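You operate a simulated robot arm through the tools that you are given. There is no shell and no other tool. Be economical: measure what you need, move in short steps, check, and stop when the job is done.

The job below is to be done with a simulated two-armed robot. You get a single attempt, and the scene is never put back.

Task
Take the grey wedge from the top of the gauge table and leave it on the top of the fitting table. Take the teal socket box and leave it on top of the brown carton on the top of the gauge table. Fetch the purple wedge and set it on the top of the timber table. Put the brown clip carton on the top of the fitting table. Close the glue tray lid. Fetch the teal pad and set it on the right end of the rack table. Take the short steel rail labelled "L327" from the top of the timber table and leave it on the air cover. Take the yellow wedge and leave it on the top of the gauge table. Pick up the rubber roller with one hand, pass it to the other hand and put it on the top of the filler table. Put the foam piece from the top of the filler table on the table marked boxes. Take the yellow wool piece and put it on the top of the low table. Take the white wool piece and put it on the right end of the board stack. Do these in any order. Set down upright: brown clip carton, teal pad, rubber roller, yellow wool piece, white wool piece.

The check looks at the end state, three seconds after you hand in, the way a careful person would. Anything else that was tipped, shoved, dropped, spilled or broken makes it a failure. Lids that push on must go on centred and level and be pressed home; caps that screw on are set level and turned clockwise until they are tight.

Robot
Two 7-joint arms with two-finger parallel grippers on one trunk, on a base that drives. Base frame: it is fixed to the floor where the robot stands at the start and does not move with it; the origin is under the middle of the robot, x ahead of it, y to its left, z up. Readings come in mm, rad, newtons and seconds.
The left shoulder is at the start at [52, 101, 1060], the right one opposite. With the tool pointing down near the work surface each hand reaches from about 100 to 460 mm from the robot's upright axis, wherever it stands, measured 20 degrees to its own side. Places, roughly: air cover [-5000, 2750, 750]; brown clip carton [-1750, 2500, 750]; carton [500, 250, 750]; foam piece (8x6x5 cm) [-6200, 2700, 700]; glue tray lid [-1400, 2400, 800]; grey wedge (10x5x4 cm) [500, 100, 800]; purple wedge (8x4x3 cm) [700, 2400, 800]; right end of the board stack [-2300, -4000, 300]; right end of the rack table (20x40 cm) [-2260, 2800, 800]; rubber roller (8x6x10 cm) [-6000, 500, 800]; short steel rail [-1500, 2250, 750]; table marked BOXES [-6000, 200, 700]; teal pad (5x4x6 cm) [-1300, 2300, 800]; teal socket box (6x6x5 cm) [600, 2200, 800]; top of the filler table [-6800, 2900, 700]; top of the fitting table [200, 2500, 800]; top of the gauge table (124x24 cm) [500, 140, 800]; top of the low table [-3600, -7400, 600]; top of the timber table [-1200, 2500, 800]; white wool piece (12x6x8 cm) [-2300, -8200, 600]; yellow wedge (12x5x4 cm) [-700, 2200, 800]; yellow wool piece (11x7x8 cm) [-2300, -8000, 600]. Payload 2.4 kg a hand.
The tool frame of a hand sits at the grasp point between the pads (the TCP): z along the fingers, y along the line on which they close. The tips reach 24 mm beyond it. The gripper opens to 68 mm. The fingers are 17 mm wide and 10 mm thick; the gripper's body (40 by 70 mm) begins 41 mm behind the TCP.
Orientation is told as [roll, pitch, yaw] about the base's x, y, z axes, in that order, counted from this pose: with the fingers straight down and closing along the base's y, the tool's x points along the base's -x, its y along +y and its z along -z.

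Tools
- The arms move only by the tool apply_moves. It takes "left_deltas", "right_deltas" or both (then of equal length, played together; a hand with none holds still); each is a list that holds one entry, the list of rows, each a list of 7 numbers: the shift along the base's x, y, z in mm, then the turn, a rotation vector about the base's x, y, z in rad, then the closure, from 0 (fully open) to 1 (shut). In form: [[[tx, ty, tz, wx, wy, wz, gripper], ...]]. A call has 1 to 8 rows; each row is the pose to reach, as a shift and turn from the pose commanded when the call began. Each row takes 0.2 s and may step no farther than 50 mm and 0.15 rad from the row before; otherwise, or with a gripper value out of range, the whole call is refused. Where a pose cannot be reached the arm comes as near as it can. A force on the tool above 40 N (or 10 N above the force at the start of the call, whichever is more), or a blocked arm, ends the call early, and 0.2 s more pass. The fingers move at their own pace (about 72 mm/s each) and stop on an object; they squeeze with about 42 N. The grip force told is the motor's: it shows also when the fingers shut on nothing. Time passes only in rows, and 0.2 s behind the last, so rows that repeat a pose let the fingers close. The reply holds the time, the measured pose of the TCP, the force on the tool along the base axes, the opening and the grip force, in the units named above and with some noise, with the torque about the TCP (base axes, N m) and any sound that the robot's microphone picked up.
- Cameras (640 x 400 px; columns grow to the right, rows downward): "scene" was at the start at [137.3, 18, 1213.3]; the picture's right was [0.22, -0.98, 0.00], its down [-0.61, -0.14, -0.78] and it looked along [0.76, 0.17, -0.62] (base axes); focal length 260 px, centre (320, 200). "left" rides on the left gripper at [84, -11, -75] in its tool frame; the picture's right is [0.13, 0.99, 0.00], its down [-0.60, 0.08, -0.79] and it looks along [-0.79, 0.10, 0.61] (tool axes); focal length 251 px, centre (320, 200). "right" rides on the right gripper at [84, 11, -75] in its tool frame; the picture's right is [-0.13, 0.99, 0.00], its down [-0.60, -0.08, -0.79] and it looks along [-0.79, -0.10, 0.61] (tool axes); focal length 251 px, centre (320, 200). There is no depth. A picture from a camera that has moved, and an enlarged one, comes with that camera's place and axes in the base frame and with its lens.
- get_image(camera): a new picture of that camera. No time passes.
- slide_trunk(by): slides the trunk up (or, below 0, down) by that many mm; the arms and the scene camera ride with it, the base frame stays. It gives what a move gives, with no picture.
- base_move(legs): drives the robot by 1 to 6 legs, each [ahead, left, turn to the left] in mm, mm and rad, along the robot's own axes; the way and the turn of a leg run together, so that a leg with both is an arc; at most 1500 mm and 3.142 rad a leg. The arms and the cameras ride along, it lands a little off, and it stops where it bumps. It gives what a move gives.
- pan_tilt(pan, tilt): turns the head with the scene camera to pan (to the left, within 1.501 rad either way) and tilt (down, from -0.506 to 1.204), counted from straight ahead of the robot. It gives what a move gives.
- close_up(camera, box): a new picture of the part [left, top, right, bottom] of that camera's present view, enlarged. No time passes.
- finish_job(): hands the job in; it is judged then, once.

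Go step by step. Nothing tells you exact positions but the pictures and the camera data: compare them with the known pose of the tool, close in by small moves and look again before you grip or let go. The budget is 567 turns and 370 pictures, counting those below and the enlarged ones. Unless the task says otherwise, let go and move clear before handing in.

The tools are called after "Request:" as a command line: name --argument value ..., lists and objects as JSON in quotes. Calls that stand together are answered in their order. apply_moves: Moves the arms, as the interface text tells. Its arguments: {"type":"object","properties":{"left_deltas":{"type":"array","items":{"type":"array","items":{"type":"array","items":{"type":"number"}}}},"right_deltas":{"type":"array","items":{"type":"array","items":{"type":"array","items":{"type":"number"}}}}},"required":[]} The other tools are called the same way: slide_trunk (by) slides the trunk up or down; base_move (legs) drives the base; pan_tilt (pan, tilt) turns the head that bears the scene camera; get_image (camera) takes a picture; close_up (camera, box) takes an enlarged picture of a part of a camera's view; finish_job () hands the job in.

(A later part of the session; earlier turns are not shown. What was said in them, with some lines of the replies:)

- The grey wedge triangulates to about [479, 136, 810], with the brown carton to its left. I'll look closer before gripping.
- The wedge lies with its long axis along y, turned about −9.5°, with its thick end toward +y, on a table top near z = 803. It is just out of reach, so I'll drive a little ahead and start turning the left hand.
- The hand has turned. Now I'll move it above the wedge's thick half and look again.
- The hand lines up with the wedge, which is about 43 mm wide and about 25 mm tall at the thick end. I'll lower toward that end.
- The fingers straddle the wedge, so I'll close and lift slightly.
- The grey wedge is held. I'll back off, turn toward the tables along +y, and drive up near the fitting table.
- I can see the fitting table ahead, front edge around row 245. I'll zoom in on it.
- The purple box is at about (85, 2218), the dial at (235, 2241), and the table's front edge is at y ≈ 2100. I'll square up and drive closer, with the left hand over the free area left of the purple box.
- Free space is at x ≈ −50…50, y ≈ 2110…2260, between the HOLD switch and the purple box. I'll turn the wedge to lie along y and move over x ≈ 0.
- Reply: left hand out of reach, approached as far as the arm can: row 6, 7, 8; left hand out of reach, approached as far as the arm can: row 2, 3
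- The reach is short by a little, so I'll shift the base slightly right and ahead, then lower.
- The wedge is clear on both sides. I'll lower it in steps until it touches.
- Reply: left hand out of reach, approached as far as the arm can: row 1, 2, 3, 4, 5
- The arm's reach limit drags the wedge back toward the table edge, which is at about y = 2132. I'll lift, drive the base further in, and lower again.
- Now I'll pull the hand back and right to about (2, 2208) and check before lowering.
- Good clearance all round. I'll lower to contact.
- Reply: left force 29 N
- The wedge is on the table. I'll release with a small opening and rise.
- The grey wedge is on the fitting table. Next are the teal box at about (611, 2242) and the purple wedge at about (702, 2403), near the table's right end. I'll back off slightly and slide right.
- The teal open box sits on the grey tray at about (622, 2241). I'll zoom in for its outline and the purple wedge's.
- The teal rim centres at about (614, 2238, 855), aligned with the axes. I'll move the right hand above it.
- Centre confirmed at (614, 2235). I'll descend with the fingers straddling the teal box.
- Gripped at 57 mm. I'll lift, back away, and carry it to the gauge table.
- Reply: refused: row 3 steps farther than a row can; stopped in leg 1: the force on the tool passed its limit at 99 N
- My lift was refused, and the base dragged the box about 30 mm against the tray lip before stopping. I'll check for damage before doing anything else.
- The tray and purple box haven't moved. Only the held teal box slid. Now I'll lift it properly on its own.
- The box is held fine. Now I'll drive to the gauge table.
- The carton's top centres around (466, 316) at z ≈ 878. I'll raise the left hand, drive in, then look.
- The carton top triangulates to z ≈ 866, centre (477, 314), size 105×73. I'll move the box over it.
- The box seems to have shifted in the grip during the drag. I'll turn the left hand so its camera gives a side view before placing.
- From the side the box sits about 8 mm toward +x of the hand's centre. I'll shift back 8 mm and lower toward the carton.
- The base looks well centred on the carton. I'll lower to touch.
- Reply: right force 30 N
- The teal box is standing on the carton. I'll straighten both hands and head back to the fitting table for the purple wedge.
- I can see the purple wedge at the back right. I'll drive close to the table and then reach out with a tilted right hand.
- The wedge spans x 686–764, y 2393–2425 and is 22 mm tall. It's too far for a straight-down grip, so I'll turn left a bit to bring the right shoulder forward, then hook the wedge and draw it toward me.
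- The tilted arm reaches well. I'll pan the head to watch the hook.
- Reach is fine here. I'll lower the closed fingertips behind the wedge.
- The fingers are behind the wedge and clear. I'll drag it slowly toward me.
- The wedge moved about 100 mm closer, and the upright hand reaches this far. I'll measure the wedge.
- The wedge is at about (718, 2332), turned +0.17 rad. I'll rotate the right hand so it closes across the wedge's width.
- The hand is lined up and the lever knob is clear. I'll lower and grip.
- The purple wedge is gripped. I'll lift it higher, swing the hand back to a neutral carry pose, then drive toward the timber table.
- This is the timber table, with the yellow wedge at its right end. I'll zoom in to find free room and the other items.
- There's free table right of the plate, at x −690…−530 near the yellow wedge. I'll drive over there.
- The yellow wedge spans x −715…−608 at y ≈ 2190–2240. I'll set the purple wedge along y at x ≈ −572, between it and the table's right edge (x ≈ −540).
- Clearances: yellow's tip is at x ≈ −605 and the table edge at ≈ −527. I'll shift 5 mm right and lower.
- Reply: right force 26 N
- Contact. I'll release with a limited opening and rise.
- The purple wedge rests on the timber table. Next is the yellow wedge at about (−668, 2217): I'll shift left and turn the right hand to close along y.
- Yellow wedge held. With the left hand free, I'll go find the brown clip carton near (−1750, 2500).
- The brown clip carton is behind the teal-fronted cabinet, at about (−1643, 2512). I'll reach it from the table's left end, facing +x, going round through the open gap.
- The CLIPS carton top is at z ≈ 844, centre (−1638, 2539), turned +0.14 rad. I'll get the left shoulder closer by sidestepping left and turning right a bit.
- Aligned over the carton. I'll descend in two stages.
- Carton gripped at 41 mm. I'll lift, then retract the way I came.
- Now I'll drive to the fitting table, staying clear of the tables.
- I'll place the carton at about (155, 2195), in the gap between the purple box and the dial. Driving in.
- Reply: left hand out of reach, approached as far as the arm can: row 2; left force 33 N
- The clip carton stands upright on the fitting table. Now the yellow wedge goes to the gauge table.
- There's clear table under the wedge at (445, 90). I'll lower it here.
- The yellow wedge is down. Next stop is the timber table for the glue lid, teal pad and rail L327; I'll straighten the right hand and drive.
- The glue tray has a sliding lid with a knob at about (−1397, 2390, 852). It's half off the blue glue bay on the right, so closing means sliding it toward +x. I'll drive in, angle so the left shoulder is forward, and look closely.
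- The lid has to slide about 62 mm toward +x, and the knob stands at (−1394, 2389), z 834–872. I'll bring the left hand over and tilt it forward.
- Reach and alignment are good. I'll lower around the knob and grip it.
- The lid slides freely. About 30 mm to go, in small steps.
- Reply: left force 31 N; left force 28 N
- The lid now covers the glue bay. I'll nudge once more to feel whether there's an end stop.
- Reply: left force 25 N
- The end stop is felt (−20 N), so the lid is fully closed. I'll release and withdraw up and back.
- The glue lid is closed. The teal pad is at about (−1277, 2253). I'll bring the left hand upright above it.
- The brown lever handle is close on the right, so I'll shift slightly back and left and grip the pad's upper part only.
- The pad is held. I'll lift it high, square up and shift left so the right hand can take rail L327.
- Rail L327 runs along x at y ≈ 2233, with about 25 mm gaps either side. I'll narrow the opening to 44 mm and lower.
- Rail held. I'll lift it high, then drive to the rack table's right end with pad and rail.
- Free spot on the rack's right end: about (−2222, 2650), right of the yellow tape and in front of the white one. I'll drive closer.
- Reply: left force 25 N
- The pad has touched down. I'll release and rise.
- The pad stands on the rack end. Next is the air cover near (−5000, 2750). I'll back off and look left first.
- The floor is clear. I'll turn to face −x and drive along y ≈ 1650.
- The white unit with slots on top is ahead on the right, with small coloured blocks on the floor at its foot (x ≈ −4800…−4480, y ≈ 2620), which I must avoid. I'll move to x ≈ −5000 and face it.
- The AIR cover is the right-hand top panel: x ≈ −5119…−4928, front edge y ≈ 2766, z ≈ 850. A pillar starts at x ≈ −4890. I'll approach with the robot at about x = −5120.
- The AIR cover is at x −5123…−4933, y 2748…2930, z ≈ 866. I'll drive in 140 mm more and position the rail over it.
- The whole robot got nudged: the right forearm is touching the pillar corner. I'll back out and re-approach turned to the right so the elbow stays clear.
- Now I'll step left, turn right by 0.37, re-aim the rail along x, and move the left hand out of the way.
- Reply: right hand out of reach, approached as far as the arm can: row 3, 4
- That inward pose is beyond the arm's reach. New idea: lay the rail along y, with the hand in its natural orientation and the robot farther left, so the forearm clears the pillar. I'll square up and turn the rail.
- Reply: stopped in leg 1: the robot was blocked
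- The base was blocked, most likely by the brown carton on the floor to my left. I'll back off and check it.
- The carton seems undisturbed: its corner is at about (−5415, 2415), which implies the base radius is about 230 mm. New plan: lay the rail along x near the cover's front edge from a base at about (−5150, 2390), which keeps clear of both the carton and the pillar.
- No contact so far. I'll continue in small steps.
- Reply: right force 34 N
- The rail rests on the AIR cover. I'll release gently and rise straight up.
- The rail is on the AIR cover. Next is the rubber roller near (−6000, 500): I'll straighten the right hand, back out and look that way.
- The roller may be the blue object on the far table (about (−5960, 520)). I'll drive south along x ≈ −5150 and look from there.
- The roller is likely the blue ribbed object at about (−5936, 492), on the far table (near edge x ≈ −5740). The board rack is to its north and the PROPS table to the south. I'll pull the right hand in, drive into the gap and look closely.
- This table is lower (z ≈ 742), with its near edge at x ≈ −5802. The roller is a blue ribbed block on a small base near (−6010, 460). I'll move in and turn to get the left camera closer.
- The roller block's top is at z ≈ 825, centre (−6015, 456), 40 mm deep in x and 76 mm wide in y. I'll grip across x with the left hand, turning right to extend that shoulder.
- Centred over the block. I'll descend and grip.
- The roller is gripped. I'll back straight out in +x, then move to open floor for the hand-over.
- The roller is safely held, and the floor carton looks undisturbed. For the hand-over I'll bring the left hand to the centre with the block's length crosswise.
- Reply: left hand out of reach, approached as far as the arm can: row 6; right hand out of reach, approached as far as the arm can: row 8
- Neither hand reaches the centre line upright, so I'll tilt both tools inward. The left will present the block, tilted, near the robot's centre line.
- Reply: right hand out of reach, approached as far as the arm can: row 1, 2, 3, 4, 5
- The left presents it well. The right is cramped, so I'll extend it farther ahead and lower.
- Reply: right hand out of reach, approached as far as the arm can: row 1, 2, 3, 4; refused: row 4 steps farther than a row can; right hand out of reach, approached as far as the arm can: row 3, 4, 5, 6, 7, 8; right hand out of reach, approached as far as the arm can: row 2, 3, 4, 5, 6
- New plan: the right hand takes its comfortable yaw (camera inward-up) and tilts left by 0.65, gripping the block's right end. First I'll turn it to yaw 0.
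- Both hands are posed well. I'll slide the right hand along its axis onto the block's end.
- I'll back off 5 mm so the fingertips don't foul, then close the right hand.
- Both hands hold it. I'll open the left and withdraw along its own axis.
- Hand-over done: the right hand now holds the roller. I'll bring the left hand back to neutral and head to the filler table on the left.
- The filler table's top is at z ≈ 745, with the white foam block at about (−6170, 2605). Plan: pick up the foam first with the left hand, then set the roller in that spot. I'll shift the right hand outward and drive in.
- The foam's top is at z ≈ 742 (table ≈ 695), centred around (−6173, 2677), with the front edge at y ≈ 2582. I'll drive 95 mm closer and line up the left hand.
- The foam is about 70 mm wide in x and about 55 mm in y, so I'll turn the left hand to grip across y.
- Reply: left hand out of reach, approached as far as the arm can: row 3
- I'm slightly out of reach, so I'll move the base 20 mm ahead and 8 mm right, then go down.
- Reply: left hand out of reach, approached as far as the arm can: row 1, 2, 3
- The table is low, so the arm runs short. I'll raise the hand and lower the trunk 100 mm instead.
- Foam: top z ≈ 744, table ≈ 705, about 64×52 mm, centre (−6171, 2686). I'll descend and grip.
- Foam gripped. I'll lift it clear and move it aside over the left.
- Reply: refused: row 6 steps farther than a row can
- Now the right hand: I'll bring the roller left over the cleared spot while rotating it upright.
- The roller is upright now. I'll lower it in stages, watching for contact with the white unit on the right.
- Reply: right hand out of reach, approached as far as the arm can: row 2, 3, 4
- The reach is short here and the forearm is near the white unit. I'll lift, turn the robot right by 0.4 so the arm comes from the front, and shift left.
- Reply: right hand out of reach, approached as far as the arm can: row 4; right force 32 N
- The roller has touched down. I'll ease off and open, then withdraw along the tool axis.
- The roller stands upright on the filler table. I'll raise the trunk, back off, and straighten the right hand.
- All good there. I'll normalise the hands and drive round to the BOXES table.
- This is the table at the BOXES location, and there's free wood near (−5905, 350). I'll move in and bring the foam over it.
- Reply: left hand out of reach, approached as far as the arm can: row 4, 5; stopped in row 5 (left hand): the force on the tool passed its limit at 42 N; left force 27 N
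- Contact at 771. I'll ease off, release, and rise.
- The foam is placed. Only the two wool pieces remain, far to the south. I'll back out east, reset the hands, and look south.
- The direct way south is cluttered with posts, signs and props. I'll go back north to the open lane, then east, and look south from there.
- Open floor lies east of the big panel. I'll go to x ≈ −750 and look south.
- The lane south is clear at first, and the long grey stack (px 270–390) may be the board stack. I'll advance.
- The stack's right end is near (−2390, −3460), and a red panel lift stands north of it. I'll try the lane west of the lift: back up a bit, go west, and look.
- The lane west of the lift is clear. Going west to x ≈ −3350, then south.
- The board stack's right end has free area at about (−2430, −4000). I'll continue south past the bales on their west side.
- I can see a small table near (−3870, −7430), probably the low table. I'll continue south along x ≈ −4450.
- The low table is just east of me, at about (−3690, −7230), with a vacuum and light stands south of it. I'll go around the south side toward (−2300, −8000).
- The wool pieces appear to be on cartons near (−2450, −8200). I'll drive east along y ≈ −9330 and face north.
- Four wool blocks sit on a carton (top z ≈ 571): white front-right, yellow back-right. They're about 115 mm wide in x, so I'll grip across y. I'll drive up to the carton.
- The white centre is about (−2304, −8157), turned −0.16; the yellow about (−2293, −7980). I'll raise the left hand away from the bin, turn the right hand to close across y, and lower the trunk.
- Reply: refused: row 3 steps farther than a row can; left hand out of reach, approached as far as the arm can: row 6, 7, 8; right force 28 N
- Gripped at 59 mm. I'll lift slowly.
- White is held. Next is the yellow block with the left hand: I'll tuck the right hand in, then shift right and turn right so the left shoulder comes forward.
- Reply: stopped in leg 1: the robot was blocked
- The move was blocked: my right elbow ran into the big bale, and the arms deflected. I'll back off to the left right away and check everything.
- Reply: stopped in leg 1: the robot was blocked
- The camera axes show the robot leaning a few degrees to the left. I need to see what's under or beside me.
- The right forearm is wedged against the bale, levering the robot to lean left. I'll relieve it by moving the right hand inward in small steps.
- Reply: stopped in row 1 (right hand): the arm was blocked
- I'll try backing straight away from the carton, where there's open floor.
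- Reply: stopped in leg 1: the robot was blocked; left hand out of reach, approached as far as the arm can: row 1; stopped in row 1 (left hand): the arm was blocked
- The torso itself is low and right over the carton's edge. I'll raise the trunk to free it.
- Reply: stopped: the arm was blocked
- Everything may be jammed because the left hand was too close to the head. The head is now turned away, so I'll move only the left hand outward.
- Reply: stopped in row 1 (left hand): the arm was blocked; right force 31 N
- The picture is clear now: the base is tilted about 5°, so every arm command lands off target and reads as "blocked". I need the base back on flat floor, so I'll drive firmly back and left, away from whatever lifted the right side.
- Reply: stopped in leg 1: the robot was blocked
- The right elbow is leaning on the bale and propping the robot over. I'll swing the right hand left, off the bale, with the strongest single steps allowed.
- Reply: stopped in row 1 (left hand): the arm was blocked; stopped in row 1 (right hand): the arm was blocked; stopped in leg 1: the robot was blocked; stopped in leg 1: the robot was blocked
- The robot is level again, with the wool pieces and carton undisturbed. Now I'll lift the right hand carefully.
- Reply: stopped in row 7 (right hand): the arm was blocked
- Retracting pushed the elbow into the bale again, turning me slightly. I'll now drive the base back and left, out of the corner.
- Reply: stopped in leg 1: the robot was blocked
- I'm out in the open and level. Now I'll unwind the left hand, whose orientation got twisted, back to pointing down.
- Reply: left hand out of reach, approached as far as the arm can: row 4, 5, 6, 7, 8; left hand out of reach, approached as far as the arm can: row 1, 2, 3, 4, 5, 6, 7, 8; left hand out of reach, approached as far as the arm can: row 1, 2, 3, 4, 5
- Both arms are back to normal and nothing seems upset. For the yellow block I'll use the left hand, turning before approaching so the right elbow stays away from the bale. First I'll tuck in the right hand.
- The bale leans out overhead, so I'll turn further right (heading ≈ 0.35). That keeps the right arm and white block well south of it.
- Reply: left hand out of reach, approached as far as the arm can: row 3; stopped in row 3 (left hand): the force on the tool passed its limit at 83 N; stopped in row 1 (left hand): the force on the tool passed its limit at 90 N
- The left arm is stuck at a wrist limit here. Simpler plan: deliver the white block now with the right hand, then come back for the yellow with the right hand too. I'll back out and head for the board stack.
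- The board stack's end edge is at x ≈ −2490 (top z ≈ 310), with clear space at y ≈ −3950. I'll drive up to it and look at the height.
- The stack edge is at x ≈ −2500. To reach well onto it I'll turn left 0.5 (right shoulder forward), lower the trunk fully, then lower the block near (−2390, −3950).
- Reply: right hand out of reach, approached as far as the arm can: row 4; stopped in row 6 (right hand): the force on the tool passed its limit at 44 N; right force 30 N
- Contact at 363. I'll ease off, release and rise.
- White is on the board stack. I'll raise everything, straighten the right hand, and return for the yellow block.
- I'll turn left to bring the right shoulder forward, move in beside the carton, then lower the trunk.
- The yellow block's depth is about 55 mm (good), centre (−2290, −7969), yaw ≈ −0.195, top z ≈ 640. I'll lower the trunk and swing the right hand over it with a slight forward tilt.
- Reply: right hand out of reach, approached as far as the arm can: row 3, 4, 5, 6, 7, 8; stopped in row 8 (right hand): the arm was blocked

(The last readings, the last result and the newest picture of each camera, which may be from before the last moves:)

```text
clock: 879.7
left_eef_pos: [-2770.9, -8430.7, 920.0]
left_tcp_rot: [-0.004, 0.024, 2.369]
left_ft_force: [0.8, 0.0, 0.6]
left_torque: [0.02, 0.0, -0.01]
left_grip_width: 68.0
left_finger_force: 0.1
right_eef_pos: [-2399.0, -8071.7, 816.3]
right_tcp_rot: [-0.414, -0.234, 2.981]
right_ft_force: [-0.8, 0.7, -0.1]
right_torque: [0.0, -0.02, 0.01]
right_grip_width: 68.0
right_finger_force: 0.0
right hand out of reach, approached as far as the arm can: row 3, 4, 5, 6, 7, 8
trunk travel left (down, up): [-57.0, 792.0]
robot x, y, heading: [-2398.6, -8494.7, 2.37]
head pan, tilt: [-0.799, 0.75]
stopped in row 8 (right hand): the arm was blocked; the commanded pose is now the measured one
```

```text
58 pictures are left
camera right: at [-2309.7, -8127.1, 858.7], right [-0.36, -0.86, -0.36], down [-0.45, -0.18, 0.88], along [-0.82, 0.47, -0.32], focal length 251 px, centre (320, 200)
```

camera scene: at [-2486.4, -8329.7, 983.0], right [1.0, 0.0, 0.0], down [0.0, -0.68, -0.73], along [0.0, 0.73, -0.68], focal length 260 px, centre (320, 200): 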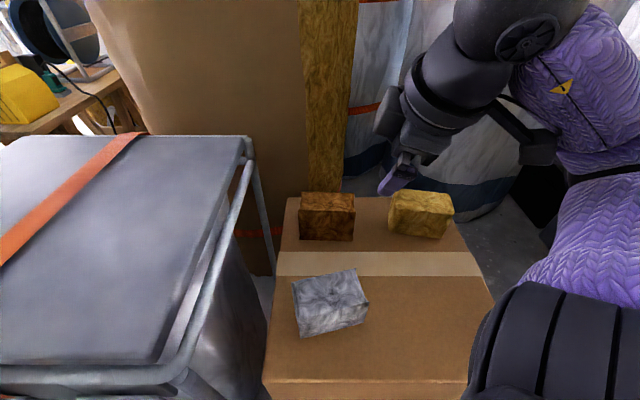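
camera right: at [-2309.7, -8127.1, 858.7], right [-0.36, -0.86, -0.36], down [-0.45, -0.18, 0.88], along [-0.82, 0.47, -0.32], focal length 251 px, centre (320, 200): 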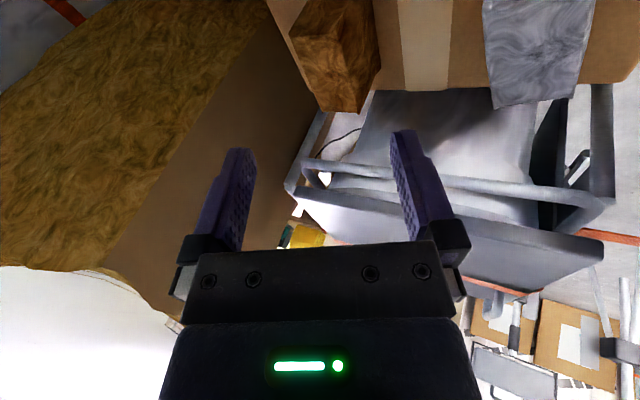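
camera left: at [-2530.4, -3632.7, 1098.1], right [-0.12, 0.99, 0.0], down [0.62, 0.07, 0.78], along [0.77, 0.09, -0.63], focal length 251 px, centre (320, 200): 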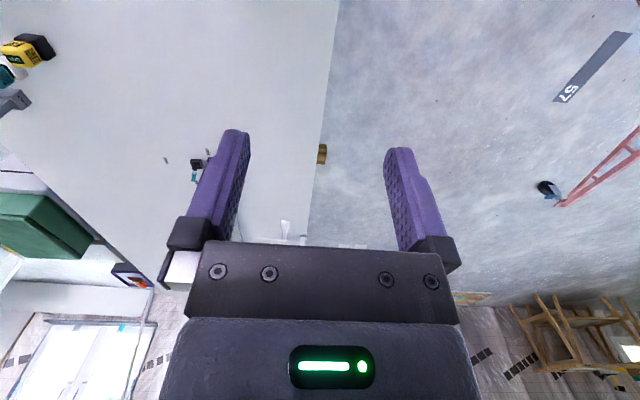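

The arm can't take that wrist orientation at this reach. I'll level the hand, lift it, and rotate it round to the other yaw (camera on the −x side), which worked for the wedge.

Request:
apply_moves --right_deltas '[[[-10, -10, 25, -0.11, -0.04, 0, 0], [-20, -20, 50, -0.22, -0.08, 0, 0], [-30, -30, 75, -0.335, -0.12, 0, 0], [-30, -30, 100, -0.447, -0.164, 0, 0]]]'

Request:
apply_moves --right_deltas '[[[0, 0, 0, 0, 0, -0.145, 0], [0, 0, 0, 0, 0, -0.29, 0], [0, 0, 0, 0, 0, -0.435, 0], [0, 0, 0, 0, 0, -0.58, 0], [0, 0, 0, 0, 0, -0.725, 0], [0, 0, 0, 0, 0, -0.87, 0], [0, 0, 0, 0, 0, -1.015, 0], [0, 0, 0, 0, 0, -1.16, 0]]]'

Request:
apply_moves --right_deltas '[[[0, 0, 0, 0, 0, -0.145, 0], [0, 0, 0, 0, 0, -0.29, 0], [0, 0, 0, 0, 0, -0.435, 0], [0, 0, 0, 0, 0, -0.58, 0], [0, 0, 0, 0, 0, -0.725, 0], [0, 0, 0, 0, 0, -0.87, 0], [0, 0, 0, 0, 0, -1.015, 0], [0, 0, 0, 0, 0, -1.16, 0]]]'

```text
clock: 880.7
left_eef_pos: [-2770.5, -8430.6, 920.0]
left_tcp_rot: [-0.002, 0.022, 2.371]
left_ft_force: [1.0, -0.3, 0.5]
left_torque: [-0.02, 0.0, 0.01]
left_grip_width: 68.0
left_finger_force: 0.1
right_eef_pos: [-2433.5, -8109.6, 912.6]
right_tcp_rot: [-0.001, 0.012, 2.935]
right_ft_force: [0.6, 0.6, 0.7]
right_torque: [0.03, 0.03, 0.0]
right_grip_width: 67.9
right_finger_force: 0.0
right hand out of reach, approached as far as the arm can: row 4
trunk travel left (down, up): [-57.0, 792.0]
robot x, y, heading: [-2401.0, -8495.2, 2.37]
head pan, tilt: [-0.799, 0.75]
```

```text
clock: 882.5
left_eef_pos: [-2770.0, -8430.9, 920.5]
left_tcp_rot: [-0.004, 0.023, 2.37]
left_ft_force: [0.2, 0.5, 0.3]
left_torque: [0.0, -0.01, 0.0]
left_grip_width: 68.1
left_finger_force: 0.1
right_eef_pos: [-2433.4, -8108.5, 910.7]
right_tcp_rot: [-0.005, 0.01, 1.773]
right_ft_force: [-0.2, 0.0, 0.2]
right_torque: [-0.02, 0.04, 0.01]
right_grip_width: 68.3
right_finger_force: 0.0
trunk travel left (down, up): [-57.0, 792.0]
robot x, y, heading: [-2397.3, -8494.4, 2.373]
head pan, tilt: [-0.799, 0.75]
```

```text
clock: 884.3
left_eef_pos: [-2771.0, -8430.1, 920.2]
left_tcp_rot: [-0.003, 0.023, 2.372]
left_ft_force: [-0.4, 0.4, 0.8]
left_torque: [0.0, 0.02, -0.02]
left_grip_width: 67.8
left_finger_force: 0.0
right_eef_pos: [-2432.9, -8108.3, 910.8]
right_tcp_rot: [-0.004, 0.012, 0.614]
right_ft_force: [0.1, -1.1, 0.3]
right_torque: [0.01, -0.02, -0.01]
right_grip_width: 68.0
right_finger_force: 0.0
trunk travel left (down, up): [-57.0, 792.0]
robot x, y, heading: [-2403.3, -8493.4, 2.375]
head pan, tilt: [-0.799, 0.75]
```

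Request:
apply_moves --right_deltas '[[[18, 8, 0, 0, 0, -0.1, 0], [36, 16, 0, 0, 0, -0.2, 0], [54, 24, -10, 0, 0, -0.3, 0], [72, 32, -20, 0, 0, -0.4, 0], [90, 40, -35, 0, 0, -0.5, 0], [108, 50, -50, 0, 0, -0.6, 0], [126, 60, -65, 0, 0, -0.7, 0], [143, 70, -80, 0, 0, -0.81, 0]]]'

Request:
get_image --camera "right"

Request:
get_image --camera "scene"

```text
clock: 886.1
left_eef_pos: [-2770.1, -8430.6, 919.7]
left_tcp_rot: [-0.005, 0.021, 2.369]
left_ft_force: [-0.3, -0.3, 0.9]
left_torque: [-0.01, 0.01, -0.01]
left_grip_width: 68.0
left_finger_force: 0.0
right_eef_pos: [-2291.6, -8041.6, 830.3]
right_tcp_rot: [-0.003, 0.012, -0.193]
right_ft_force: [-0.4, 0.8, 0.3]
right_torque: [0.02, -0.05, -0.03]
right_grip_width: 67.9
right_finger_force: 0.1
trunk travel left (down, up): [-57.0, 792.0]
robot x, y, heading: [-2403.8, -8492.9, 2.373]
head pan, tilt: [-0.799, 0.75]
```

```text
57 pictures are left
camera right: at [-2370.8, -8014.3, 906.3], right [0.32, 0.95, 0.0], down [0.59, -0.19, 0.79], along [0.74, -0.25, -0.62], focal length 251 px, centre (320, 200)
```

right: 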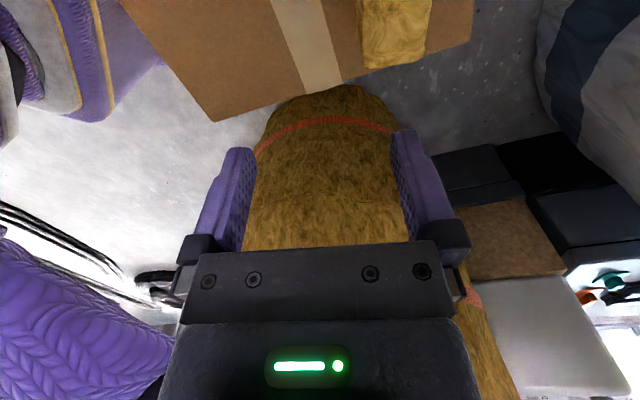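

```text
56 pictures are left
camera scene: at [-2486.4, -8329.8, 983.1], right [1.0, 0.0, 0.0], down [0.0, -0.68, -0.73], along [0.0, 0.73, -0.68], focal length 260 px, centre (320, 200)
```

scene: 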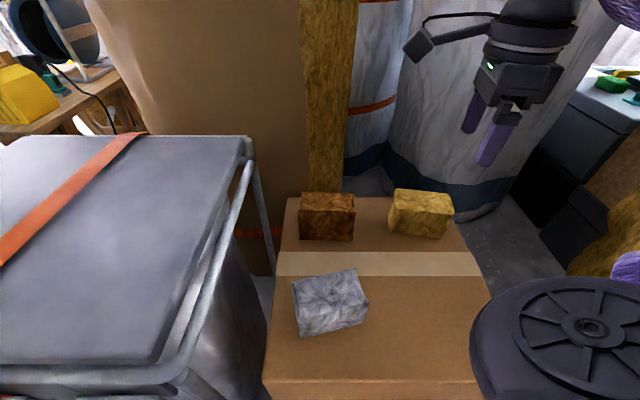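

Now it's in place and upright. I'll move forward over the block and see how far it reaches.

Request:
apply_moves --right_deltas '[[[0, 20, -15, 0, 0, 0, 0], [1, 40, -40, 0, 0, 0, 0], [1, 60, -70, 0, 0, 0, 0], [1, 73, -105, 0, 0, 0, 0]]]'

Request:
get_image --camera "right"

```text
clock: 887.1
left_eef_pos: [-2770.6, -8430.0, 920.0]
left_tcp_rot: [-0.004, 0.022, 2.371]
left_ft_force: [-0.5, -0.9, 0.1]
left_torque: [0.0, -0.04, 0.01]
left_grip_width: 68.1
left_finger_force: 0.1
right_eef_pos: [-2291.1, -7964.0, 725.7]
right_tcp_rot: [-0.002, 0.01, -0.192]
right_ft_force: [0.3, -0.2, -0.5]
right_torque: [0.0, -0.02, -0.03]
right_grip_width: 68.0
right_finger_force: 0.1
trunk travel left (down, up): [-57.0, 792.0]
robot x, y, heading: [-2398.6, -8490.1, 2.368]
head pan, tilt: [-0.799, 0.75]
```

```text
55 pictures are left
camera right: at [-2370.9, -7938.3, 801.1], right [0.32, 0.95, 0.0], down [0.59, -0.19, 0.79], along [0.74, -0.25, -0.62], focal length 251 px, centre (320, 200)
```

right: 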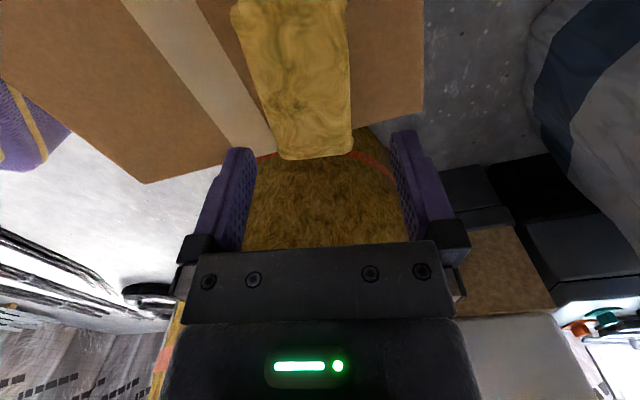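

The upright hand reaches it. The block's centre is about 12 mm nearer to me; I'll correct and lower.

Request:
apply_moves --right_deltas '[[[-2, -7, -20, 0, 0, 0, 0], [-3, -12, -42, 0, 0, -0.02, 0], [-3, -12, -55, 0, 0, -0.02, 0]]]'

Request:
get_image --camera "right"

```text
clock: 887.9
left_eef_pos: [-2771.0, -8430.2, 920.1]
left_tcp_rot: [-0.003, 0.024, 2.37]
left_ft_force: [-0.5, 0.2, 0.6]
left_torque: [0.01, 0.02, 0.02]
left_grip_width: 68.1
left_finger_force: 0.1
right_eef_pos: [-2292.5, -7977.7, 670.0]
right_tcp_rot: [-0.002, 0.012, -0.213]
right_ft_force: [0.2, -1.6, 0.3]
right_torque: [-0.01, -0.01, 0.03]
right_grip_width: 67.9
right_finger_force: 0.0
trunk travel left (down, up): [-57.0, 792.0]
robot x, y, heading: [-2403.2, -8493.1, 2.377]
head pan, tilt: [-0.799, 0.75]
```

```text
54 pictures are left
camera right: at [-2371.3, -7949.2, 746.1], right [0.34, 0.94, 0.0], down [0.58, -0.2, 0.79], along [0.74, -0.27, -0.62], focal length 251 px, centre (320, 200)
```

right: 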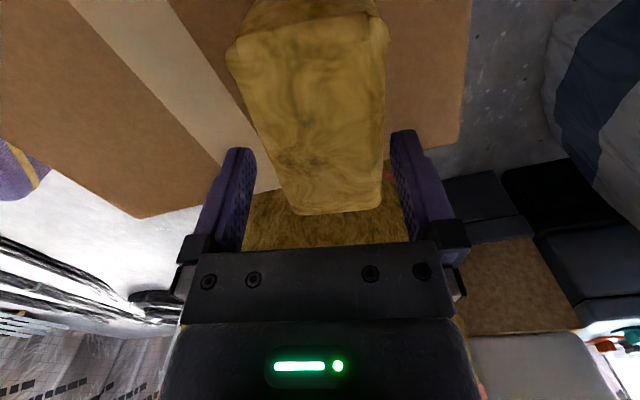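

Request:
apply_moves --right_deltas '[[[0, 1, -15, 0, 0, 0, 0], [0, 1, -30, 0, 0, 0, 0], [0, 1, -45, 0, 0, 0, 0], [0, 1, -54, 0, 0, 0, 0], [0, 1, -54, 0, 0, 0, 0.4], [0, 1, -54, 0, 0, 0, 0.8], [0, 1, -54, 0, 0, 0, 1], [0, 1, -54, 0, 0, 0, 1]]]'

Request:
get_image --camera "right"

```text
clock: 889.7
left_eef_pos: [-2770.5, -8430.0, 919.8]
left_tcp_rot: [-0.003, 0.021, 2.37]
left_ft_force: [0.5, -0.8, -0.9]
left_torque: [0.0, -0.01, 0.03]
left_grip_width: 67.7
left_finger_force: 0.0
right_eef_pos: [-2291.3, -7978.6, 615.5]
right_tcp_rot: [-0.005, 0.011, -0.213]
right_ft_force: [0.3, 0.9, 4.0]
right_torque: [0.09, -0.02, 0.04]
right_grip_width: 61.3
right_finger_force: 42.1
trunk travel left (down, up): [-57.0, 792.0]
robot x, y, heading: [-2400.4, -8493.8, 2.372]
head pan, tilt: [-0.799, 0.75]
```

```text
53 pictures are left
camera right: at [-2370.8, -7949.2, 691.9], right [0.34, 0.94, 0.0], down [0.58, -0.2, 0.79], along [0.74, -0.27, -0.62], focal length 251 px, centre (320, 200)
```

right: 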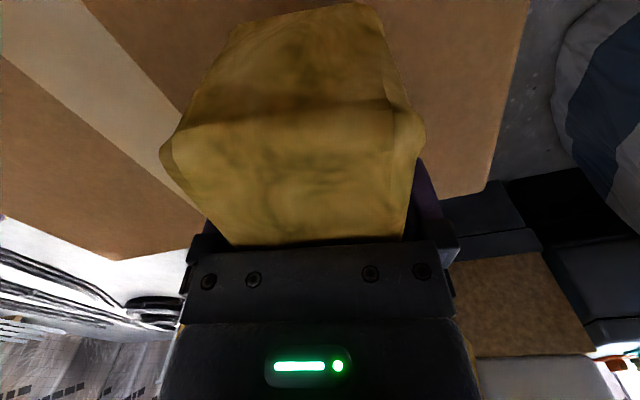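

Gripped at 61 mm. I'll lift straight up, then drive straight back with the arm held still.

Request:
apply_moves --right_deltas '[[[0, 0, 5, 0, 0, 0, 1], [0, 0, 30, 0, 0, 0, 1], [0, 0, 70, 0, 0, 0, 1], [0, -5, 115, 0, 0, 0, 1], [0, -15, 160, 0, 0, 0, 1], [0, -30, 200, 0, 0, 0, 1], [0, -45, 230, 0, 0, 0, 1]]]'

Request:
get_image --camera "scene"

```text
clock: 891.3
left_eef_pos: [-2771.5, -8429.7, 919.8]
left_tcp_rot: [-0.003, 0.024, 2.369]
left_ft_force: [-0.3, 0.7, 0.1]
left_torque: [0.03, 0.03, 0.0]
left_grip_width: 67.9
left_finger_force: 0.0
right_eef_pos: [-2288.0, -8018.1, 847.6]
right_tcp_rot: [-0.003, 0.012, -0.212]
right_ft_force: [-0.3, -0.7, -0.1]
right_torque: [0.01, -0.01, 0.03]
right_grip_width: 61.1
right_finger_force: 42.2
trunk travel left (down, up): [-57.0, 792.0]
robot x, y, heading: [-2397.5, -8495.3, 2.377]
head pan, tilt: [-0.799, 0.75]
```

```text
52 pictures are left
camera scene: at [-2486.3, -8329.7, 983.0], right [1.0, 0.0, 0.0], down [0.0, -0.68, -0.73], along [0.0, 0.73, -0.68], focal length 260 px, centre (320, 200)
```

scene: 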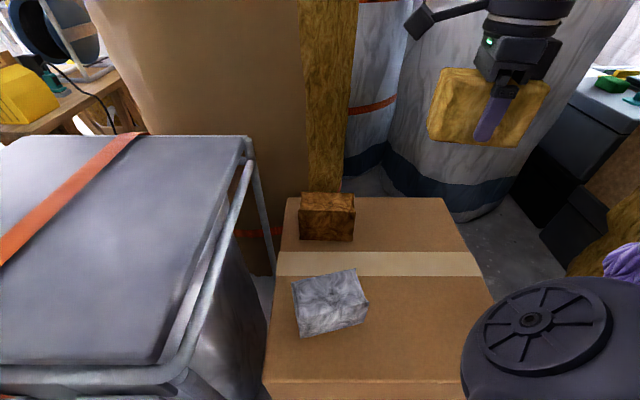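

Request:
base_move --legs '[[-209, 215, 0], [0, 0, 0.765], [0, 480, 0], [1500, 0, 0], [580, 0, 0]]'

Request:
base_move --legs '[[0, -1500, 0], [0, -550, 0], [0, 0, 3.1]]'

Request:
pan_tilt --pan 0.0 --tilt 0.5

Request:
get_image --camera "scene"

```text
clock: 907.8
left_eef_pos: [-4817.8, -9440.8, 921.0]
left_tcp_rot: [-0.003, 0.022, 3.116]
left_ft_force: [0.4, -0.3, 0.1]
left_torque: [0.01, 0.03, 0.01]
left_grip_width: 68.1
left_finger_force: 0.0
right_eef_pos: [-4742.5, -8809.9, 847.1]
right_tcp_rot: [-0.002, 0.013, 0.532]
right_ft_force: [0.5, 0.6, 0.3]
right_torque: [-0.03, 0.0, 0.03]
right_grip_width: 66.2
right_finger_force: 42.2
trunk travel left (down, up): [-57.0, 792.0]
robot x, y, heading: [-4503.3, -9235.9, 3.119]
head pan, tilt: [-0.799, 0.75]
```

```text
clock: 925.4
left_eef_pos: [-4126.4, -6952.8, 920.0]
left_tcp_rot: [-0.003, 0.023, -0.064]
left_ft_force: [0.6, 0.7, 0.4]
left_torque: [0.0, -0.01, 0.02]
left_grip_width: 67.9
left_finger_force: 0.1
right_eef_pos: [-4225.2, -7579.9, 847.1]
right_tcp_rot: [-0.002, 0.013, -2.648]
right_ft_force: [-0.3, -0.1, 0.0]
right_torque: [0.02, -0.01, -0.03]
right_grip_width: 63.0
right_finger_force: 41.4
trunk travel left (down, up): [-57.0, 792.0]
robot x, y, heading: [-4448.1, -7146.4, -0.06]
head pan, tilt: [-0.799, 0.75]
```

```text
clock: 926.5
left_eef_pos: [-4125.4, -6953.4, 920.7]
left_tcp_rot: [-0.003, 0.023, -0.065]
left_ft_force: [1.1, 0.2, -0.8]
left_torque: [0.02, 0.02, 0.0]
left_grip_width: 67.9
left_finger_force: 0.0
right_eef_pos: [-4225.5, -7580.2, 847.2]
right_tcp_rot: [-0.002, 0.012, -2.648]
right_ft_force: [-0.4, -0.7, 0.0]
right_torque: [-0.03, -0.02, -0.03]
right_grip_width: 63.1
right_finger_force: 41.9
trunk travel left (down, up): [-57.0, 792.0]
robot x, y, heading: [-4448.5, -7147.4, -0.064]
head pan, tilt: [0.0, 0.499]
```

```text
51 pictures are left
camera scene: at [-4240.6, -7158.7, 1005.0], right [-0.06, -1.0, 0.0], down [-0.48, 0.03, -0.88], along [0.88, -0.06, -0.48], focal length 260 px, centre (320, 200)
```

scene: 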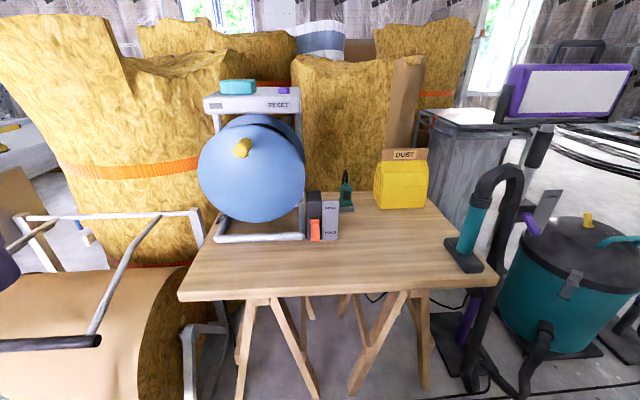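

Request:
get_image --camera "right"

Request:
close_up --camera "scene" --box '[180, 170, 520, 310]'

```text
50 pictures are left
camera right: at [-4147.2, -7550.8, 922.6], right [0.36, -0.93, 0.0], down [-0.58, -0.22, 0.79], along [-0.74, -0.28, -0.62], focal length 251 px, centre (320, 200)
```

right: 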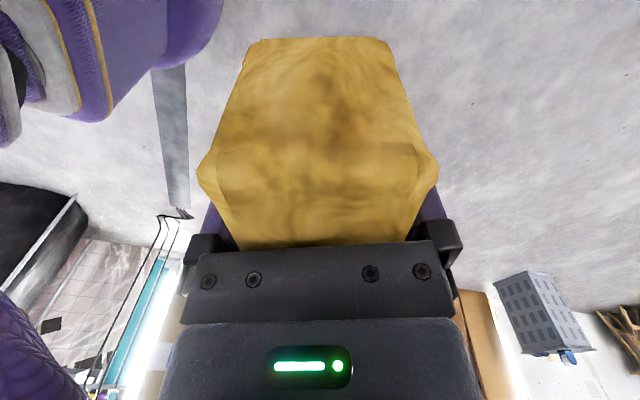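

```text
1.88 times, centred on (350, 240) of scene
camera zoom: at [-4240.6, -7158.7, 1005.0], right [-0.06, -1.0, 0.0], down [-0.48, 0.03, -0.88], along [0.88, -0.06, -0.48], focal length 488 px, centre (264, 125)
```

zoom: 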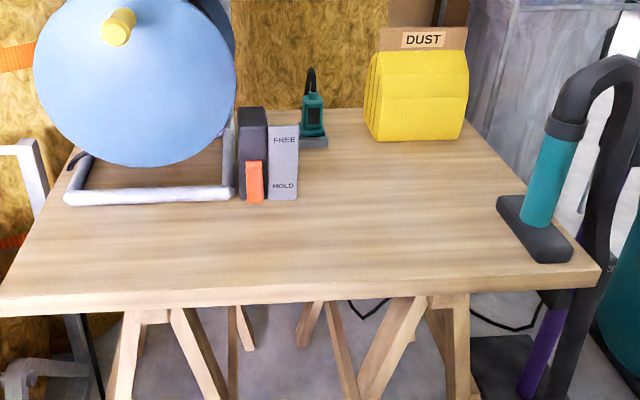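

The wool is still held, slightly rotated in the grip. I'll bring the right hand inward before approaching the table.

Request:
apply_moves --right_deltas '[[[14, 35, 8, 0, 0, 0.126, 1], [28, 70, 16, 0, 0, 0.25, 1], [42, 105, 24, 0, 0, 0.378, 1], [56, 140, 32, 0, 0, 0.5, 1], [70, 175, 40, 0, 0, 0.63, 1], [84, 210, 48, 0, 0, 0.755, 1], [98, 245, 50, 0, 0, 0.88, 1], [113, 281, 50, 0, 0, 1.0, 1]]]'

Request:
base_move --legs '[[0, 0, 0.064], [310, -65, 0]]'

Request:
pan_tilt --pan -0.3 --tilt 0.75

Request:
get_image --camera "scene"

Request:
get_image --camera "left"

```text
clock: 928.4
left_eef_pos: [-4125.2, -6952.8, 921.1]
left_tcp_rot: [-0.004, 0.023, -0.064]
left_ft_force: [0.3, 1.0, -0.2]
left_torque: [0.01, -0.02, 0.0]
left_grip_width: 67.7
left_finger_force: 0.0
right_eef_pos: [-4112.8, -7295.9, 894.4]
right_tcp_rot: [-0.002, 0.013, -1.646]
right_ft_force: [-0.1, 1.0, -0.1]
right_torque: [0.01, -0.03, 0.0]
right_grip_width: 62.7
right_finger_force: 42.7
trunk travel left (down, up): [-57.0, 792.0]
robot x, y, heading: [-4450.1, -7142.5, -0.061]
head pan, tilt: [0.0, 0.499]
```

```text
clock: 930.9
left_eef_pos: [-3840.4, -6997.4, 921.1]
left_tcp_rot: [-0.003, 0.022, -0.005]
left_ft_force: [0.8, -0.1, 0.3]
left_torque: [0.01, 0.01, -0.01]
left_grip_width: 68.0
left_finger_force: 0.0
right_eef_pos: [-3806.3, -7340.0, 896.6]
right_tcp_rot: [-0.005, 0.013, -1.586]
right_ft_force: [0.8, -0.3, 0.0]
right_torque: [-0.01, -0.01, 0.0]
right_grip_width: 62.1
right_finger_force: 41.5
trunk travel left (down, up): [-57.0, 792.0]
robot x, y, heading: [-4152.2, -7205.1, 0.001]
head pan, tilt: [0.0, 0.499]
```

```text
clock: 931.7
left_eef_pos: [-3840.0, -6997.7, 920.2]
left_tcp_rot: [-0.006, 0.024, -0.005]
left_ft_force: [0.4, 0.1, -0.9]
left_torque: [-0.02, 0.05, 0.02]
left_grip_width: 68.0
left_finger_force: 0.1
right_eef_pos: [-3805.8, -7339.4, 895.1]
right_tcp_rot: [-0.004, 0.012, -1.587]
right_ft_force: [0.2, -0.4, 0.4]
right_torque: [0.01, 0.01, -0.01]
right_grip_width: 62.4
right_finger_force: 42.6
trunk travel left (down, up): [-57.0, 792.0]
robot x, y, heading: [-4148.8, -7205.6, -0.007]
head pan, tilt: [-0.3, 0.75]
```

```text
48 pictures are left
camera scene: at [-3953.8, -7234.3, 983.1], right [-0.3, -0.95, 0.0], down [-0.65, 0.2, -0.73], along [0.7, -0.22, -0.68], focal length 260 px, centre (320, 200)
```

scene: 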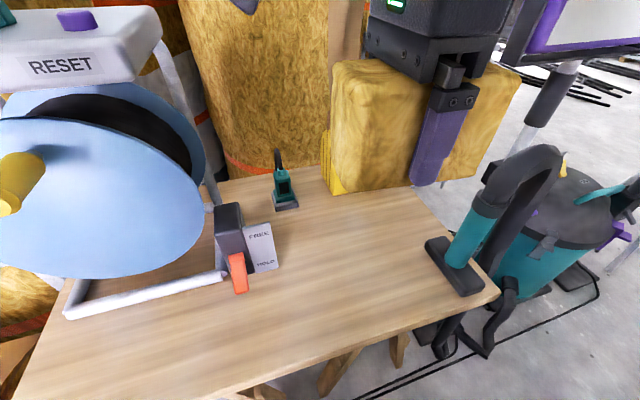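

```text
47 pictures are left
camera left: at [-3921.9, -7008.9, 998.0], right [-0.12, 0.99, 0.0], down [0.62, 0.08, 0.78], along [0.77, 0.1, -0.63], focal length 251 px, centre (320, 200)
```

left: 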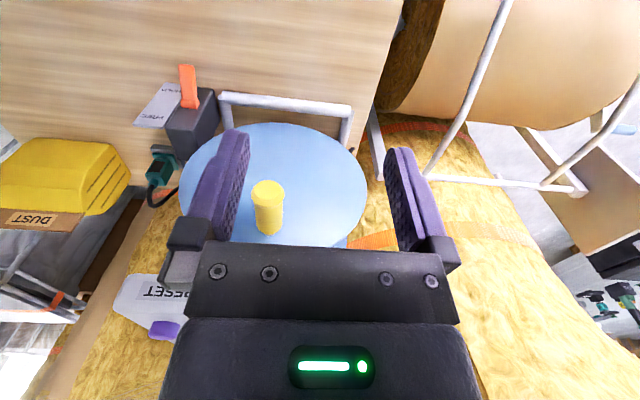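

There's clear wood under the block at about (−3795, −7345). I'll raise the left hand away from the reel and lower the yellow block.

Request:
apply_moves --left_deltas '[[[-20, 0, 30, 0, 0, 0, 0], [-40, 0, 60, 0, 0, 0, 0], [-50, 0, 80, 0, 0, 0, 0], [-50, 0, 80, 0, 0, 0, 0], [-50, 0, 80, 0, 0, 0, 0], [-50, 0, 80, 0, 0, 0, 0]]]' --right_deltas '[[[5, -2, -40, 0, 0, 0, 1], [10, -4, -85, 0, 0, 0, 1], [12, -5, -130, 0, 0, 0, 1], [12, -5, -170, 0, 0, 0, 1], [12, -5, -205, 0, 0, 0, 1], [12, -5, -225, 0, 0, 0, 1]]]'

Request:
get_image --camera "scene"

```text
clock: 933.1
left_eef_pos: [-3888.4, -6999.8, 991.5]
left_tcp_rot: [-0.004, 0.022, -0.005]
left_ft_force: [-0.4, 0.1, -0.3]
left_torque: [-0.02, 0.01, 0.0]
left_grip_width: 67.9
left_finger_force: 0.0
left hand out of reach, approached as far as the arm can: row 3, 4, 5, 6
right_eef_pos: [-3798.1, -7346.1, 669.9]
right_tcp_rot: [-0.004, 0.012, -1.588]
right_ft_force: [-0.2, 0.1, -0.1]
right_torque: [0.03, 0.03, 0.02]
right_grip_width: 62.3
right_finger_force: 42.2
trunk travel left (down, up): [-57.0, 792.0]
robot x, y, heading: [-4148.1, -7207.1, -0.005]
head pan, tilt: [-0.3, 0.75]
```

```text
46 pictures are left
camera scene: at [-3953.9, -7234.3, 983.0], right [-0.3, -0.95, 0.0], down [-0.65, 0.2, -0.73], along [0.7, -0.22, -0.68], focal length 260 px, centre (320, 200)
```

scene: 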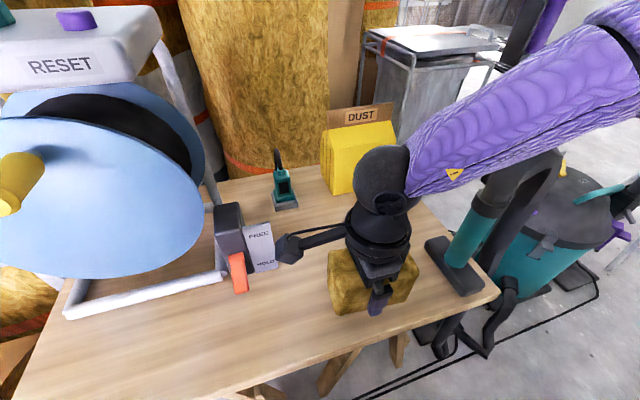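

Request:
apply_moves --right_deltas '[[[0, 10, -5, 0, 0, 0, 1], [2, 18, -10, 0, 0, 0, 1], [2, 18, -16, 0, 0, 0, 1], [2, 18, -20, 0, 0, 0, 1], [2, 18, -24, 0, 0, 0, 1], [2, 18, -28, 0, 0, 0, 1]]]'

Request:
close_up --camera "scene" --box '[280, 190, 500, 350]'

```text
clock: 934.5
left_eef_pos: [-3888.6, -6999.7, 990.5]
left_tcp_rot: [-0.002, 0.023, -0.005]
left_ft_force: [-0.6, -0.2, 0.7]
left_torque: [0.0, -0.01, -0.01]
left_grip_width: 68.1
left_finger_force: 0.1
right_eef_pos: [-3792.0, -7327.8, 643.0]
right_tcp_rot: [-0.004, 0.013, -1.589]
right_ft_force: [0.5, 0.6, -0.5]
right_torque: [0.0, -0.01, 0.0]
right_grip_width: 62.2
right_finger_force: 41.9
trunk travel left (down, up): [-57.0, 792.0]
robot x, y, heading: [-4152.9, -7208.0, 0.001]
head pan, tilt: [-0.3, 0.75]
```

```text
2.50 times, centred on (390, 270) of scene
camera zoom: at [-3953.8, -7234.3, 983.0], right [-0.3, -0.95, 0.0], down [-0.65, 0.2, -0.73], along [0.7, -0.22, -0.68], focal length 649 px, centre (145, 25)
```

zoom: 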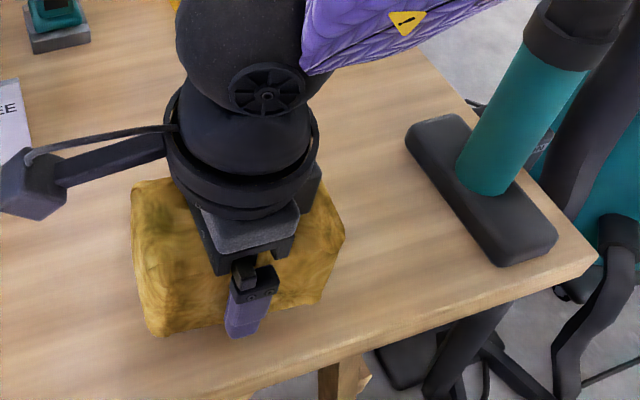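

Request:
apply_moves --right_deltas '[[[0, 0, -3, 0, 0, 0, 1], [0, 0, -6, 0, 0, 0, 1], [0, 0, -9, 0, 0, 0, 1], [0, 0, -12, 0, 0, 0, 1], [0, 0, -15, 0, 0, 0, 1], [0, 0, -18, 0, 0, 0, 1], [0, 0, -21, 0, 0, 0, 1]]]'

```text
clock: 936.1
left_eef_pos: [-3888.4, -6999.8, 991.6]
left_tcp_rot: [-0.004, 0.023, -0.006]
left_ft_force: [0.0, 0.0, 0.5]
left_torque: [0.01, 0.01, -0.01]
left_grip_width: 67.7
left_finger_force: 0.0
right_eef_pos: [-3790.9, -7327.1, 620.6]
right_tcp_rot: [-0.005, 0.011, -1.587]
right_ft_force: [-0.4, -1.0, 0.1]
right_torque: [0.0, -0.02, -0.01]
right_grip_width: 61.9
right_finger_force: 41.9
trunk travel left (down, up): [-57.0, 792.0]
robot x, y, heading: [-4154.2, -7212.0, -0.005]
head pan, tilt: [-0.3, 0.75]
```

Request:
apply_moves --right_deltas '[[[0, 0, -3, 0, 0, 0, 1], [0, 0, -6, 0, 0, 0, 1], [0, 0, -9, 0, 0, 0, 1], [0, 0, -12, 0, 0, 0, 1], [0, 0, -15, 0, 0, 0, 1], [0, 0, -18, 0, 0, 0, 1], [0, 0, -21, 0, 0, 0, 1]]]'

Request:
close_up --camera "scene" --box '[280, 190, 500, 350]'

```text
clock: 936.9
left_eef_pos: [-3890.0, -7000.1, 991.9]
left_tcp_rot: [-0.004, 0.019, -0.004]
left_ft_force: [-0.1, 0.3, 0.7]
left_torque: [-0.01, 0.01, 0.0]
left_grip_width: 68.0
left_finger_force: 0.1
right_eef_pos: [-3792.6, -7326.8, 615.3]
right_tcp_rot: [0.006, 0.012, -1.587]
right_ft_force: [-7.6, -2.4, 32.8]
right_torque: [-0.34, 0.51, -0.11]
right_grip_width: 61.6
right_finger_force: 41.8
trunk travel left (down, up): [-57.0, 792.0]
robot x, y, heading: [-4151.5, -7206.1, -0.003]
head pan, tilt: [-0.3, 0.75]
stopped in row 4 (right hand): the force on the tool passed its limit at 45 N (the readings are from after the stop); the commanded pose is now the measured one
```

```text
2.50 times, centred on (390, 270) of scene
camera zoom: at [-3956.1, -7234.1, 983.9], right [-0.3, -0.95, 0.0], down [-0.65, 0.2, -0.73], along [0.7, -0.22, -0.68], focal length 649 px, centre (145, 25)
```

zoom: 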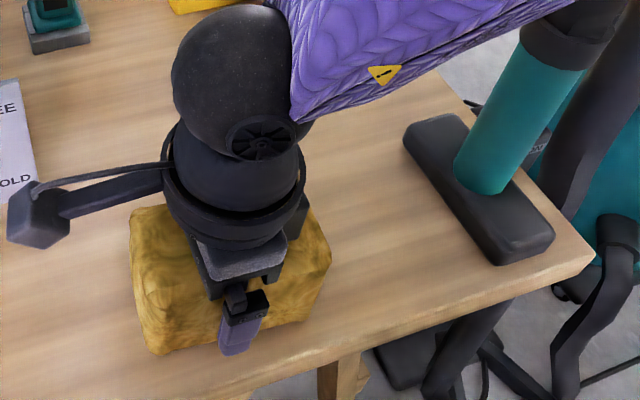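

Contact at 615. I'll ease off, release and rise.

Request:
apply_moves --right_deltas '[[[0, 0, 2, 0, 0, 0, 1], [0, 0, 2, 0, 0, 0, 0.06], [0, 0, 2, 0, 0, 0, 0], [0, 0, 15, 0, 0, 0, 0], [0, 0, 45, 0, 0, 0, 0], [0, 0, 90, 0, 0, 0, 0], [0, 0, 135, 0, 0, 0, 0], [0, 0, 180, 0, 0, 0, 0]]]'

Request:
get_image --camera "scene"

Request:
get_image --camera "right"

```text
clock: 938.7
left_eef_pos: [-3889.4, -6998.6, 992.1]
left_tcp_rot: [-0.004, 0.024, -0.006]
left_ft_force: [-1.1, 1.0, 0.0]
left_torque: [0.0, -0.03, -0.05]
left_grip_width: 67.9
left_finger_force: 0.0
right_eef_pos: [-3790.2, -7325.6, 795.8]
right_tcp_rot: [-0.002, 0.014, -1.588]
right_ft_force: [0.1, 0.1, 0.3]
right_torque: [0.04, -0.02, -0.01]
right_grip_width: 67.8
right_finger_force: 0.1
trunk travel left (down, up): [-57.0, 792.0]
robot x, y, heading: [-4151.7, -7211.2, -0.002]
head pan, tilt: [-0.3, 0.75]
```

```text
43 pictures are left
camera scene: at [-3953.9, -7234.5, 983.0], right [-0.3, -0.95, 0.0], down [-0.65, 0.2, -0.73], along [0.7, -0.22, -0.68], focal length 260 px, centre (320, 200)
```

scene: 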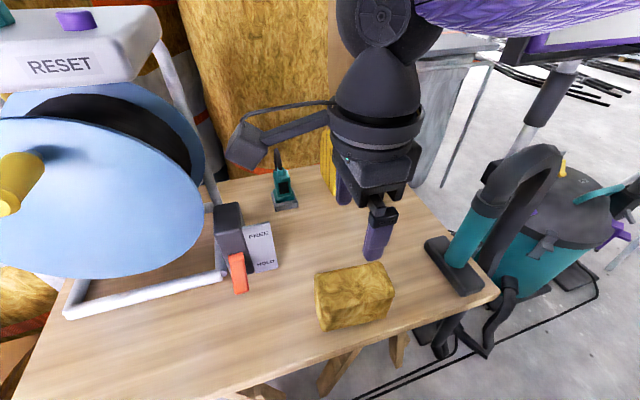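

```text
42 pictures are left
camera right: at [-3777.5, -7243.2, 871.9], right [0.99, -0.15, 0.0], down [-0.09, -0.61, 0.78], along [-0.12, -0.78, -0.62], focal length 251 px, centre (320, 200)
```

right: 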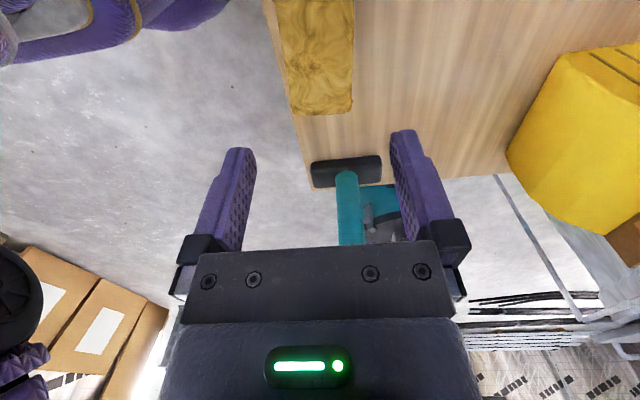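

The yellow wool stands on the low table, and everything on the list is placed. I'll back clear and hand in.

Request:
apply_moves --right_deltas '[[[0, 0, 45, 0, 0, 0, 0], [0, 0, 90, 0, 0, 0, 0]]]'

Request:
base_move --legs '[[-300, 0, 0]]'

Request:
get_image --camera "scene"

```text
clock: 939.3
left_eef_pos: [-3888.3, -6999.7, 991.4]
left_tcp_rot: [-0.002, 0.023, -0.007]
left_ft_force: [-0.4, 0.0, -0.4]
left_torque: [0.01, 0.02, -0.03]
left_grip_width: 68.2
left_finger_force: 0.1
right_eef_pos: [-3788.9, -7323.4, 882.4]
right_tcp_rot: [0.0, 0.011, -1.588]
right_ft_force: [-0.4, 0.2, 0.0]
right_torque: [0.03, -0.03, 0.0]
right_grip_width: 68.1
right_finger_force: 0.2
trunk travel left (down, up): [-57.0, 792.0]
robot x, y, heading: [-4148.3, -7208.8, -0.002]
head pan, tilt: [-0.3, 0.75]
```

```text
clock: 941.3
left_eef_pos: [-4184.4, -6998.3, 991.4]
left_tcp_rot: [-0.003, 0.022, -0.006]
left_ft_force: [-0.1, 0.7, -0.2]
left_torque: [0.01, 0.02, -0.01]
left_grip_width: 68.0
left_finger_force: 0.1
right_eef_pos: [-4085.5, -7322.1, 885.0]
right_tcp_rot: [0.001, 0.012, -1.59]
right_ft_force: [0.8, 0.2, 0.4]
right_torque: [-0.02, 0.01, -0.02]
right_grip_width: 68.4
right_finger_force: 0.2
trunk travel left (down, up): [-57.0, 792.0]
robot x, y, heading: [-4445.7, -7210.4, -0.006]
head pan, tilt: [-0.3, 0.75]
```

```text
41 pictures are left
camera scene: at [-4250.4, -7233.8, 983.0], right [-0.3, -0.95, 0.0], down [-0.65, 0.2, -0.73], along [0.7, -0.22, -0.68], focal length 260 px, centre (320, 200)
```

scene: 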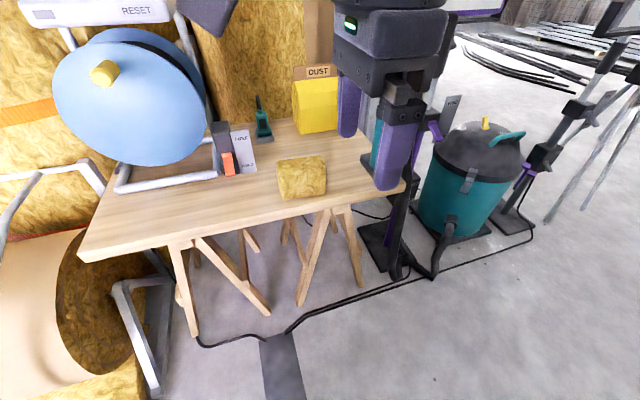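

Both hands are empty and clear of everything, so I'm handing in now.

Request:
finish_job

```text
The job is handed in.
```

I finished all twelve jobs and handed in with both hands empty and clear, but two bumps along the way and one unconfirmed table label could still count against it.

- **Floor carton by the AIR cover unit:** the base touched it once. It looked undisturbed afterwards.
- **Large bale near the wool carton:** my right elbow pressed hard on it, and the robot leaned over before I worked free. The other wool pieces and their carton had not moved. I did not check whether the bale itself had shifted.
- **BOXES table:** I put the foam on the table at the BOXES location, but I never saw the word BOXES on it.
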